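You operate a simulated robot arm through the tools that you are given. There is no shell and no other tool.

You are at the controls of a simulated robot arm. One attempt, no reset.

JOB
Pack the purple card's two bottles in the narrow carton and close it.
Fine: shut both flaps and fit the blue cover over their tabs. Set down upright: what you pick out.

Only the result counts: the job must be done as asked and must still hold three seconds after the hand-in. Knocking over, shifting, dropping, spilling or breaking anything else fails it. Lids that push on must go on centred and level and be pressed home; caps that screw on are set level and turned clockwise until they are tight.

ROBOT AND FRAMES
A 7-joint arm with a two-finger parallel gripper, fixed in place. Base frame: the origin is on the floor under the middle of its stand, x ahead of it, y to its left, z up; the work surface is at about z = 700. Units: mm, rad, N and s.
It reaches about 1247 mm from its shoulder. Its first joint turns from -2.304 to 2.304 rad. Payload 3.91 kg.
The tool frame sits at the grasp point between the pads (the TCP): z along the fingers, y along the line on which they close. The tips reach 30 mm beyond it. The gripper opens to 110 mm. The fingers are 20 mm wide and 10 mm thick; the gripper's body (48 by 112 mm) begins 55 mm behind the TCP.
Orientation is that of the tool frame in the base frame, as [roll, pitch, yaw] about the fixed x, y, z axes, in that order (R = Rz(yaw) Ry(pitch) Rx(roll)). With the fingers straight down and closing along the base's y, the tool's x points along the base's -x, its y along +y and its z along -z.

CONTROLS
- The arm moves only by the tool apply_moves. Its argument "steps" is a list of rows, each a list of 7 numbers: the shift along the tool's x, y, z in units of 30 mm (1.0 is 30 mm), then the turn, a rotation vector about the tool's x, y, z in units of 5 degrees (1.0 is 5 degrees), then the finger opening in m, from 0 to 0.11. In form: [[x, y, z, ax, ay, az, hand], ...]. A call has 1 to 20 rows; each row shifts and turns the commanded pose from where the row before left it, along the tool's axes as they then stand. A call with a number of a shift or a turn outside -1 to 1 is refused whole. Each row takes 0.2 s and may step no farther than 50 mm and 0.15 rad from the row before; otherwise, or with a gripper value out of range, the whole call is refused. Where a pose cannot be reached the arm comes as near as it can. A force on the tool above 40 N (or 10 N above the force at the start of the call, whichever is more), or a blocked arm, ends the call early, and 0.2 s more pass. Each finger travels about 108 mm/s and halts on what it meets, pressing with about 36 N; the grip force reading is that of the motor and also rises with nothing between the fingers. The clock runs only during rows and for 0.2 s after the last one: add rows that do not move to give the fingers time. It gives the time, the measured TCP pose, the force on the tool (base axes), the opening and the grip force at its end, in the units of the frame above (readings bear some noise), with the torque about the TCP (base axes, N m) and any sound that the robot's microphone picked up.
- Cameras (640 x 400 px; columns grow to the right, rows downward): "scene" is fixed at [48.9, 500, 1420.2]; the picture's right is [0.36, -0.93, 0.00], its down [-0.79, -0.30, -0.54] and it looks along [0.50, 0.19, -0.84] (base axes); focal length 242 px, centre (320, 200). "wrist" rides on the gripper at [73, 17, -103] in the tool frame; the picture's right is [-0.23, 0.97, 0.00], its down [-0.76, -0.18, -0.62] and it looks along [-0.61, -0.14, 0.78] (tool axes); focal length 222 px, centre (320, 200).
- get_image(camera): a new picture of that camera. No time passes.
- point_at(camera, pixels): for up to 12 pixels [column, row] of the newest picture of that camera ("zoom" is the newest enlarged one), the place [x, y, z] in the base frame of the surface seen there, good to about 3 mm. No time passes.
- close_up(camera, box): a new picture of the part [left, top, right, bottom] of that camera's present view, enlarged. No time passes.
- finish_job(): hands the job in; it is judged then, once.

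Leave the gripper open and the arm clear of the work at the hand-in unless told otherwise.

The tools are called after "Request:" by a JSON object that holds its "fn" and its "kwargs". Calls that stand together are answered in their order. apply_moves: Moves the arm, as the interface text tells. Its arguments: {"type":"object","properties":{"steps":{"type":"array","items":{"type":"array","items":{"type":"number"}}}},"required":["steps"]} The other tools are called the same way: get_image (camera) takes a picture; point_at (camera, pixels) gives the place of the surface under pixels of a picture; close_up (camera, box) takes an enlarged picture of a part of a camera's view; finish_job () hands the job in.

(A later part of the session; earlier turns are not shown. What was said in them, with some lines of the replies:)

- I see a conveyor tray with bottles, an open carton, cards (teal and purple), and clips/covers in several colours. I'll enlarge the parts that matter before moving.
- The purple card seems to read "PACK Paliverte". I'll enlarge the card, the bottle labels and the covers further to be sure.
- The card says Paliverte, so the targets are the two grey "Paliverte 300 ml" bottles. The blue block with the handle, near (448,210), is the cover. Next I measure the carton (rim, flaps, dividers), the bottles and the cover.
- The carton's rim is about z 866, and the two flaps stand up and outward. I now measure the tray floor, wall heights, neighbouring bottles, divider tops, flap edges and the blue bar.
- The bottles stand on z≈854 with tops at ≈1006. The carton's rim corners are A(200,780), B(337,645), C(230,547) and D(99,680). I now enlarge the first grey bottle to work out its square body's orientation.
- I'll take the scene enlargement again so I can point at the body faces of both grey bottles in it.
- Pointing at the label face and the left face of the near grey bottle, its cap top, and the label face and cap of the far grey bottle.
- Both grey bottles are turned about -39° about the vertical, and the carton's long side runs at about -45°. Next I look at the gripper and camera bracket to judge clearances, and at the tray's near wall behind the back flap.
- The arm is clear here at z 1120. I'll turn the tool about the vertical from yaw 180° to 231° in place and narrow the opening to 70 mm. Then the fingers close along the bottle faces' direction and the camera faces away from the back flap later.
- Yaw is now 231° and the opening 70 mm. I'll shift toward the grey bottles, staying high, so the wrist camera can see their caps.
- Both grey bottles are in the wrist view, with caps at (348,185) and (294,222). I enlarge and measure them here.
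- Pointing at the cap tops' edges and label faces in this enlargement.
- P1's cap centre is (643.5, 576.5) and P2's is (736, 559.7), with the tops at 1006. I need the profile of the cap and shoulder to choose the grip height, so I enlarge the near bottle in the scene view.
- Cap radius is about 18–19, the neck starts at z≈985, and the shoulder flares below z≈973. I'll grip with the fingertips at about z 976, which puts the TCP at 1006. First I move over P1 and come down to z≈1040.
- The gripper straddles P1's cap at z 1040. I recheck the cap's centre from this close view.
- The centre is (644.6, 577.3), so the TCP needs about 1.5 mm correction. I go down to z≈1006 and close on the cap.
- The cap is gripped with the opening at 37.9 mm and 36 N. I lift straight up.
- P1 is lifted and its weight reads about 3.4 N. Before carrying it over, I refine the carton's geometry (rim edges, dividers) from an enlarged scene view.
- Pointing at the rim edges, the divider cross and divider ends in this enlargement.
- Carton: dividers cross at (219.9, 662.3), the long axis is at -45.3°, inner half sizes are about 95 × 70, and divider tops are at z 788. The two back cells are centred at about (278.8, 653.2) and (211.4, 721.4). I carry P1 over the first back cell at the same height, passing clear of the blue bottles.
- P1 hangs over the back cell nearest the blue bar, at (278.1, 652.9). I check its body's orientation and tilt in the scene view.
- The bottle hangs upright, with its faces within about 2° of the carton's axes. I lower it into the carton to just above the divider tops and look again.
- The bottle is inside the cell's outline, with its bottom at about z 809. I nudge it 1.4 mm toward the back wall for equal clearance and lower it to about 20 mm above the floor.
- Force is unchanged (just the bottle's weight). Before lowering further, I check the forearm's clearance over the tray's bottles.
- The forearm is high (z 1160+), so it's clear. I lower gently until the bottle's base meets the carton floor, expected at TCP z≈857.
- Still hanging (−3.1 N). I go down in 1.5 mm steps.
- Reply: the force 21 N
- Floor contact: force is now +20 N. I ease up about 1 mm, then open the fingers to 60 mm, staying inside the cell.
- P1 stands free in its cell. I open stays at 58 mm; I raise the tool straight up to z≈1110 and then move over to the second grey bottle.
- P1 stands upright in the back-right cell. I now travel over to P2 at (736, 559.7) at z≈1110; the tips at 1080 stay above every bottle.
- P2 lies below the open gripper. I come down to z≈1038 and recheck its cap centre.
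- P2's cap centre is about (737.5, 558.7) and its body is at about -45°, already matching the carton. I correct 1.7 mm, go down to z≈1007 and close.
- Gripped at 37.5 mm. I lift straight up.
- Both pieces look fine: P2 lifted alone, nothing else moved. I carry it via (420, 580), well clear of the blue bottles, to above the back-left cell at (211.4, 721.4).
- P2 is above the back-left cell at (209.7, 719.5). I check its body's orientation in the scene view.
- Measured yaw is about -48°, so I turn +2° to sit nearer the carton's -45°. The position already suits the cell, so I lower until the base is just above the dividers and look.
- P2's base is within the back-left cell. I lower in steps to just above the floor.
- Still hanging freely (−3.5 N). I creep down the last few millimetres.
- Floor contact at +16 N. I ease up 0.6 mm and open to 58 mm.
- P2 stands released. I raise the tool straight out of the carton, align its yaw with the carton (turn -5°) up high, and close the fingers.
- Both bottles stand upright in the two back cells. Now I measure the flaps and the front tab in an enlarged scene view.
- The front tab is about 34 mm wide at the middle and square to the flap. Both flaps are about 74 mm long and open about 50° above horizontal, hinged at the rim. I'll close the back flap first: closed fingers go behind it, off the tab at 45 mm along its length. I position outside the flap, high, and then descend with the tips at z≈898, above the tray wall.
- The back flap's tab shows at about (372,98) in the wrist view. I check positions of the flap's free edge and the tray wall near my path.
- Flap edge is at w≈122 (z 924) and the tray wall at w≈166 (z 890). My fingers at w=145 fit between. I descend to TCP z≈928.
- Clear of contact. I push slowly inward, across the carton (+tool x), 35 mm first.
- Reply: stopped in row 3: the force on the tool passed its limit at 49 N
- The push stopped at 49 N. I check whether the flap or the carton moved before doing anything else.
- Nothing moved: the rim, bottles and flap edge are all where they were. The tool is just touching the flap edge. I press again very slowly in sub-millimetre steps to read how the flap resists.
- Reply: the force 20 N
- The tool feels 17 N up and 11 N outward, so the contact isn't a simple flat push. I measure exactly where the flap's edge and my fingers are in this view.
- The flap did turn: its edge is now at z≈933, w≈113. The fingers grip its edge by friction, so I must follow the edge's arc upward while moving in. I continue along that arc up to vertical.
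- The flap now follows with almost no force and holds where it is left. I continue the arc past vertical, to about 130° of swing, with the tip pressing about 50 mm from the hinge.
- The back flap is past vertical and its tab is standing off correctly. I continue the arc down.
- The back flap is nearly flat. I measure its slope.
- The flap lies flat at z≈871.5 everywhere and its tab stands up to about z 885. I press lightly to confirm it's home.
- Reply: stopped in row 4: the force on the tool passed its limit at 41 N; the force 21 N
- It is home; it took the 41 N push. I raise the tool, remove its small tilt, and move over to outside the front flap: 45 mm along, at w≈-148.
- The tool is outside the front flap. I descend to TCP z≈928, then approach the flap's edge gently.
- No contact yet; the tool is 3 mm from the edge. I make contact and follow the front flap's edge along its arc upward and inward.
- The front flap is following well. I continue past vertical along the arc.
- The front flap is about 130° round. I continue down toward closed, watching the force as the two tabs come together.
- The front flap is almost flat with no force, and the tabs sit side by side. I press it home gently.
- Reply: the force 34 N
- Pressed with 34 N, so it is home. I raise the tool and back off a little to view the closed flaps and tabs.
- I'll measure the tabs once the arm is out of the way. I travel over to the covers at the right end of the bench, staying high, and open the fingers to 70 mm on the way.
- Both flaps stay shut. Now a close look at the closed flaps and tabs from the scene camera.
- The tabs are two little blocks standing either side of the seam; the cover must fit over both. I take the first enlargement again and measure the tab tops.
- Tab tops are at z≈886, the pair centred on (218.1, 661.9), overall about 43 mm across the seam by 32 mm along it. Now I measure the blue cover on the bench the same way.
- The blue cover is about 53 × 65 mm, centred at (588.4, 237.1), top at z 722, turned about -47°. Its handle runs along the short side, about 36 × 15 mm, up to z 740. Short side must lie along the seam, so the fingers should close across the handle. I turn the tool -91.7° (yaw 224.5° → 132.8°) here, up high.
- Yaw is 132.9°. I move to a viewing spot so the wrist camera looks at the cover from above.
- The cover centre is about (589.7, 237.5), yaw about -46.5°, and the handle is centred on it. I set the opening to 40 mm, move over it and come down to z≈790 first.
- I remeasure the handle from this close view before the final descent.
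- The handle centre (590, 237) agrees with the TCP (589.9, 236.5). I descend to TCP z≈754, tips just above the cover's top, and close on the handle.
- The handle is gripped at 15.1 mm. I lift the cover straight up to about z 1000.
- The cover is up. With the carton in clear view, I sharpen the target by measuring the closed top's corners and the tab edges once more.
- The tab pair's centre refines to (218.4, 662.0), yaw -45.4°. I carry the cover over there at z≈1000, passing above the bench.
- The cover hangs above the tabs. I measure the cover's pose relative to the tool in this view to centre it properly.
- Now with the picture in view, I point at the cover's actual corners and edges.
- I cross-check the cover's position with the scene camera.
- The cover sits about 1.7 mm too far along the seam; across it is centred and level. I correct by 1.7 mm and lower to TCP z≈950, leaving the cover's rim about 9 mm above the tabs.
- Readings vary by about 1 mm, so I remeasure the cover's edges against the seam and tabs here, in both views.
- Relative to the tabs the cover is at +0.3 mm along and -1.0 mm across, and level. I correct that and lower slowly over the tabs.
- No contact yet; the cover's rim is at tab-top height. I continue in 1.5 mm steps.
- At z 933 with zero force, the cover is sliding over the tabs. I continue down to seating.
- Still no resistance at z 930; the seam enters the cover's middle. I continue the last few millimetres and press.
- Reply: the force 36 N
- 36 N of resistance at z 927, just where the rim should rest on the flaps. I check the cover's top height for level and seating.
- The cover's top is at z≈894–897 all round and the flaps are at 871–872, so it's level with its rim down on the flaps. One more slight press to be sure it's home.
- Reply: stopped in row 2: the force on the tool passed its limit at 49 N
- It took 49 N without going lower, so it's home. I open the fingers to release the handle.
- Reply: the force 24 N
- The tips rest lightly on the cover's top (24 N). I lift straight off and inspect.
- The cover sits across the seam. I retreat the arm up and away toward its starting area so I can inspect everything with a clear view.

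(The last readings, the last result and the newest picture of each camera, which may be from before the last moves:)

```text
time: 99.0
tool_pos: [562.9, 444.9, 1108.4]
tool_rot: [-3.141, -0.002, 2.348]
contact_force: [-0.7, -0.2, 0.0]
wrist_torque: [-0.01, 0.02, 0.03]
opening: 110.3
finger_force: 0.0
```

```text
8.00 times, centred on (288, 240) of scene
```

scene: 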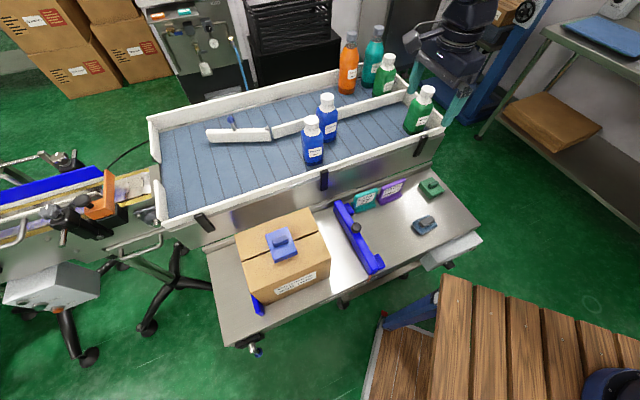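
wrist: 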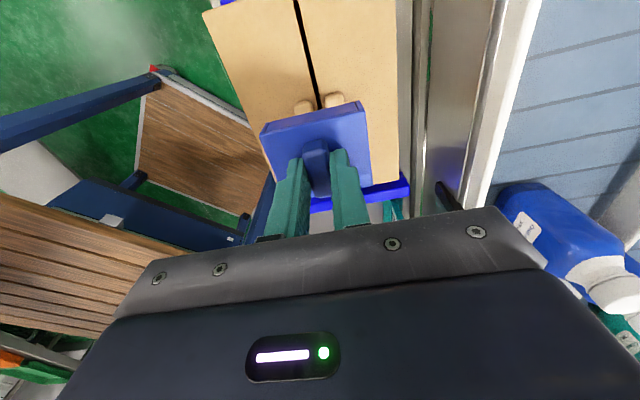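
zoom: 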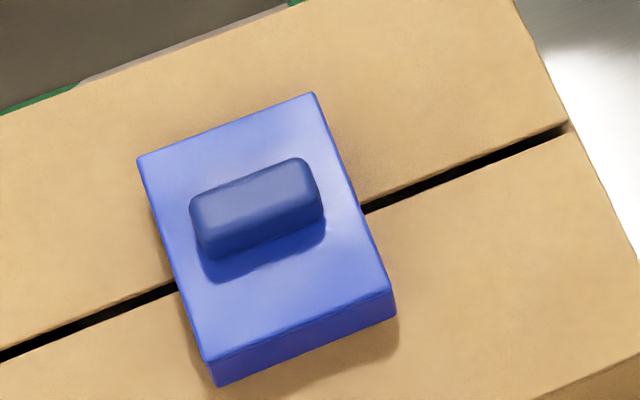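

Measuring the cover's corners and heights, and the flaps around it.

Request:
{"fn": "point_at", "kwargs": {"camera": "zoom", "pixels": [[142, 160], [312, 97], [388, 288], [210, 356], [225, 130], [175, 260], [350, 195], [300, 322], [250, 270], [215, 380], [305, 345], [390, 312]]}}

Request:
{"fn": "point_at", "kwargs": {"camera": "zoom", "pixels": [[60, 150], [400, 60], [100, 350], [450, 280], [300, 60], [500, 130], [150, 330], [420, 240], [330, 280], [280, 110], [180, 200], [320, 140]]}}

```text
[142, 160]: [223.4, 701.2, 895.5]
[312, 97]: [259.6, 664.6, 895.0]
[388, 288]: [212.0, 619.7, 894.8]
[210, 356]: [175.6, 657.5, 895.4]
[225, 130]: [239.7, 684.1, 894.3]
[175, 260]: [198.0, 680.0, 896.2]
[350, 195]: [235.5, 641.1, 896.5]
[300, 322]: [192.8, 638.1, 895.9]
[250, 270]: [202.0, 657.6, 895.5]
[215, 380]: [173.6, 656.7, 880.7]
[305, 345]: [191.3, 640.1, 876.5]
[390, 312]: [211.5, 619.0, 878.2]
```

```text
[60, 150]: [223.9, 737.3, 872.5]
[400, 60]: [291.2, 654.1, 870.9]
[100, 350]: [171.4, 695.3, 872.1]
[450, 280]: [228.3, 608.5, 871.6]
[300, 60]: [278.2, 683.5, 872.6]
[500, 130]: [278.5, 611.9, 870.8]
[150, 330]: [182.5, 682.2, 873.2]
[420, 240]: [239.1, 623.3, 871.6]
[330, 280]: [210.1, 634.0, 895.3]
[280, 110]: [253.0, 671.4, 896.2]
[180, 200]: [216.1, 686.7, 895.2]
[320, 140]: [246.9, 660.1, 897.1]
```

The cover's top is level (894.8–895.5 at the four corners). To check it is fully down, I measure the bench height where the cover had stood, and reconfirm the other objects.

Request:
{"fn": "point_at", "kwargs": {"camera": "scene", "pixels": [[450, 210], [455, 215], [445, 215], [460, 220], [440, 205], [430, 208], [448, 225], [462, 210], [432, 184], [430, 190], [424, 222], [330, 180]]}}

Request:
{"fn": "close_up", "kwargs": {"camera": "scene", "box": [290, 20, 450, 170]}}

Request:
{"fn": "close_up", "kwargs": {"camera": "scene", "box": [330, 160, 490, 280]}}

```text
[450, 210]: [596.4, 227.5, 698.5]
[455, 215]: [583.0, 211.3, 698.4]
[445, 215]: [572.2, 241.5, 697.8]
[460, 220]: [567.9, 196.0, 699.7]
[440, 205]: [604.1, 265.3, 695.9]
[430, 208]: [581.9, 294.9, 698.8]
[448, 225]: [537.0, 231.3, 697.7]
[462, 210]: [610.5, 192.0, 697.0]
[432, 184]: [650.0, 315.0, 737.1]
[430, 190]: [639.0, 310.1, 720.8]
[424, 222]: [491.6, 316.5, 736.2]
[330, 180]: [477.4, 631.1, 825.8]
```

```text
2.67 times, centred on (370, 95) of scene
```

zoom: 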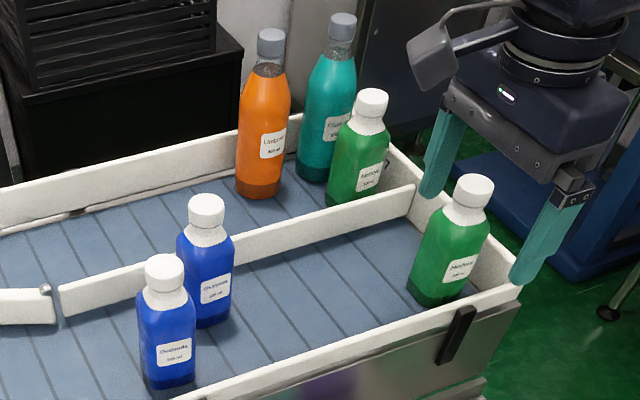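

```text
3.33 times, centred on (410, 220) of scene
```

zoom: 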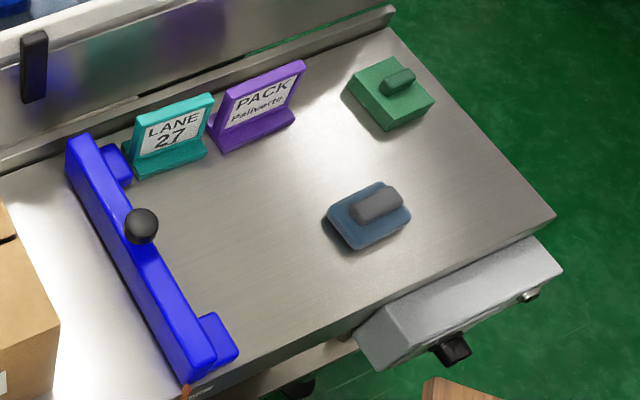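

The cover is home: its height above the flaps (23.6 mm) equals its own height (23.7 mm). It's centred within about 1.5 mm and level. All other bottles, cards and covers stand as before. I wait a moment to confirm nothing springs back.

Request:
{"fn": "apply_moves", "kwargs": {"steps": [[0, 0, 0, 0, 0, 0, 0.11], [0, 0, 0, 0, 0, 0, 0.11], [0, 0, 0, 0, 0, 0, 0.11], [0, 0, 0, 0, 0, 0, 0.11], [0, 0, 0, 0, 0, 0, 0.11], [0, 0, 0, 0, 0, 0, 0.11], [0, 0, 0, 0, 0, 0, 0.11], [0, 0, 0, 0, 0, 0, 0.11], [0, 0, 0, 0, 0, 0, 0.11], [0, 0, 0, 0, 0, 0, 0.11]]}}

Request:
{"fn": "close_up", "kwargs": {"camera": "scene", "box": [220, 190, 345, 315]}}

Request:
{"fn": "get_image", "kwargs": {"camera": "wrist"}}

```text
time: 101.2
tool_pos: [561.8, 444.7, 1108.9]
tool_rot: [-3.141, -0.002, 2.346]
contact_force: [0.1, -0.7, -0.6]
wrist_torque: [-0.03, -0.02, 0.02]
opening: 110.0
finger_force: 0.1
```

```text
3.20 times, centred on (282, 252) of scene
```

zoom: 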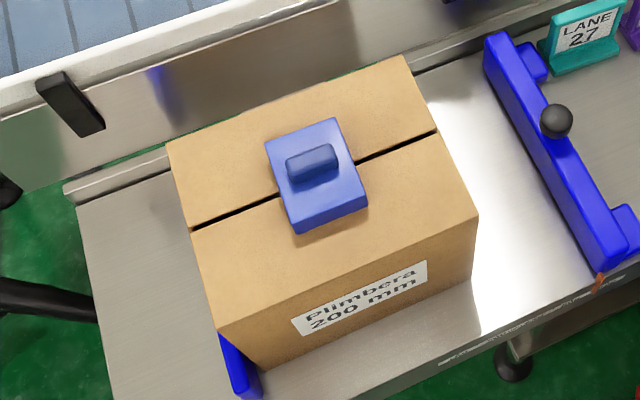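

```text
taken
```

wrist: 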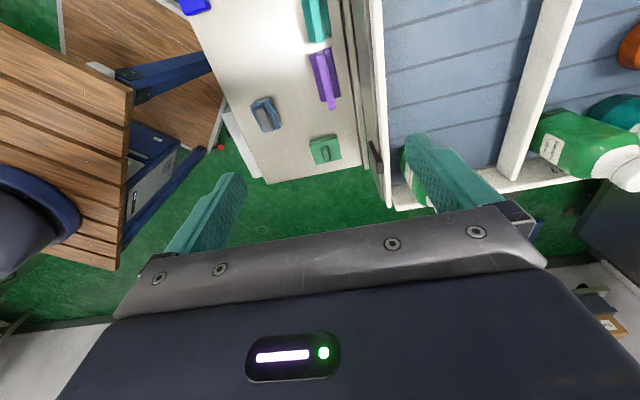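

Everything holds: both flaps are flat, the blue cover sits level over the tabs, the gripper is open and the arm is clear. I hand the job in.

Request:
{"fn": "finish_job", "kwargs": {}}

```text
The job is handed in.
```

I packed the purple card's two bottles (the grey Paliverte 300 ml ones) upright in the two back cells of the carton, closed it and handed the job in. I don't have the judge's result, so what follows is what I measured before the hand-in.

- **Flaps:** Both lie flat and stayed shut after I let go.
- **Cover:** The blue cover is pressed down over both tabs, level and within about 1.5 mm of centre. Its height above the flaps matches its own height, so it is fully down.
- **Everything else:** In the final views the other bottles, the cards and the two remaining covers stood where they were. The arm ended clear of the work with the gripper open.

The wrist and scene views showed only one carton on the bench, labelled "Plimbera 200 mm". I took that as the narrow carton.
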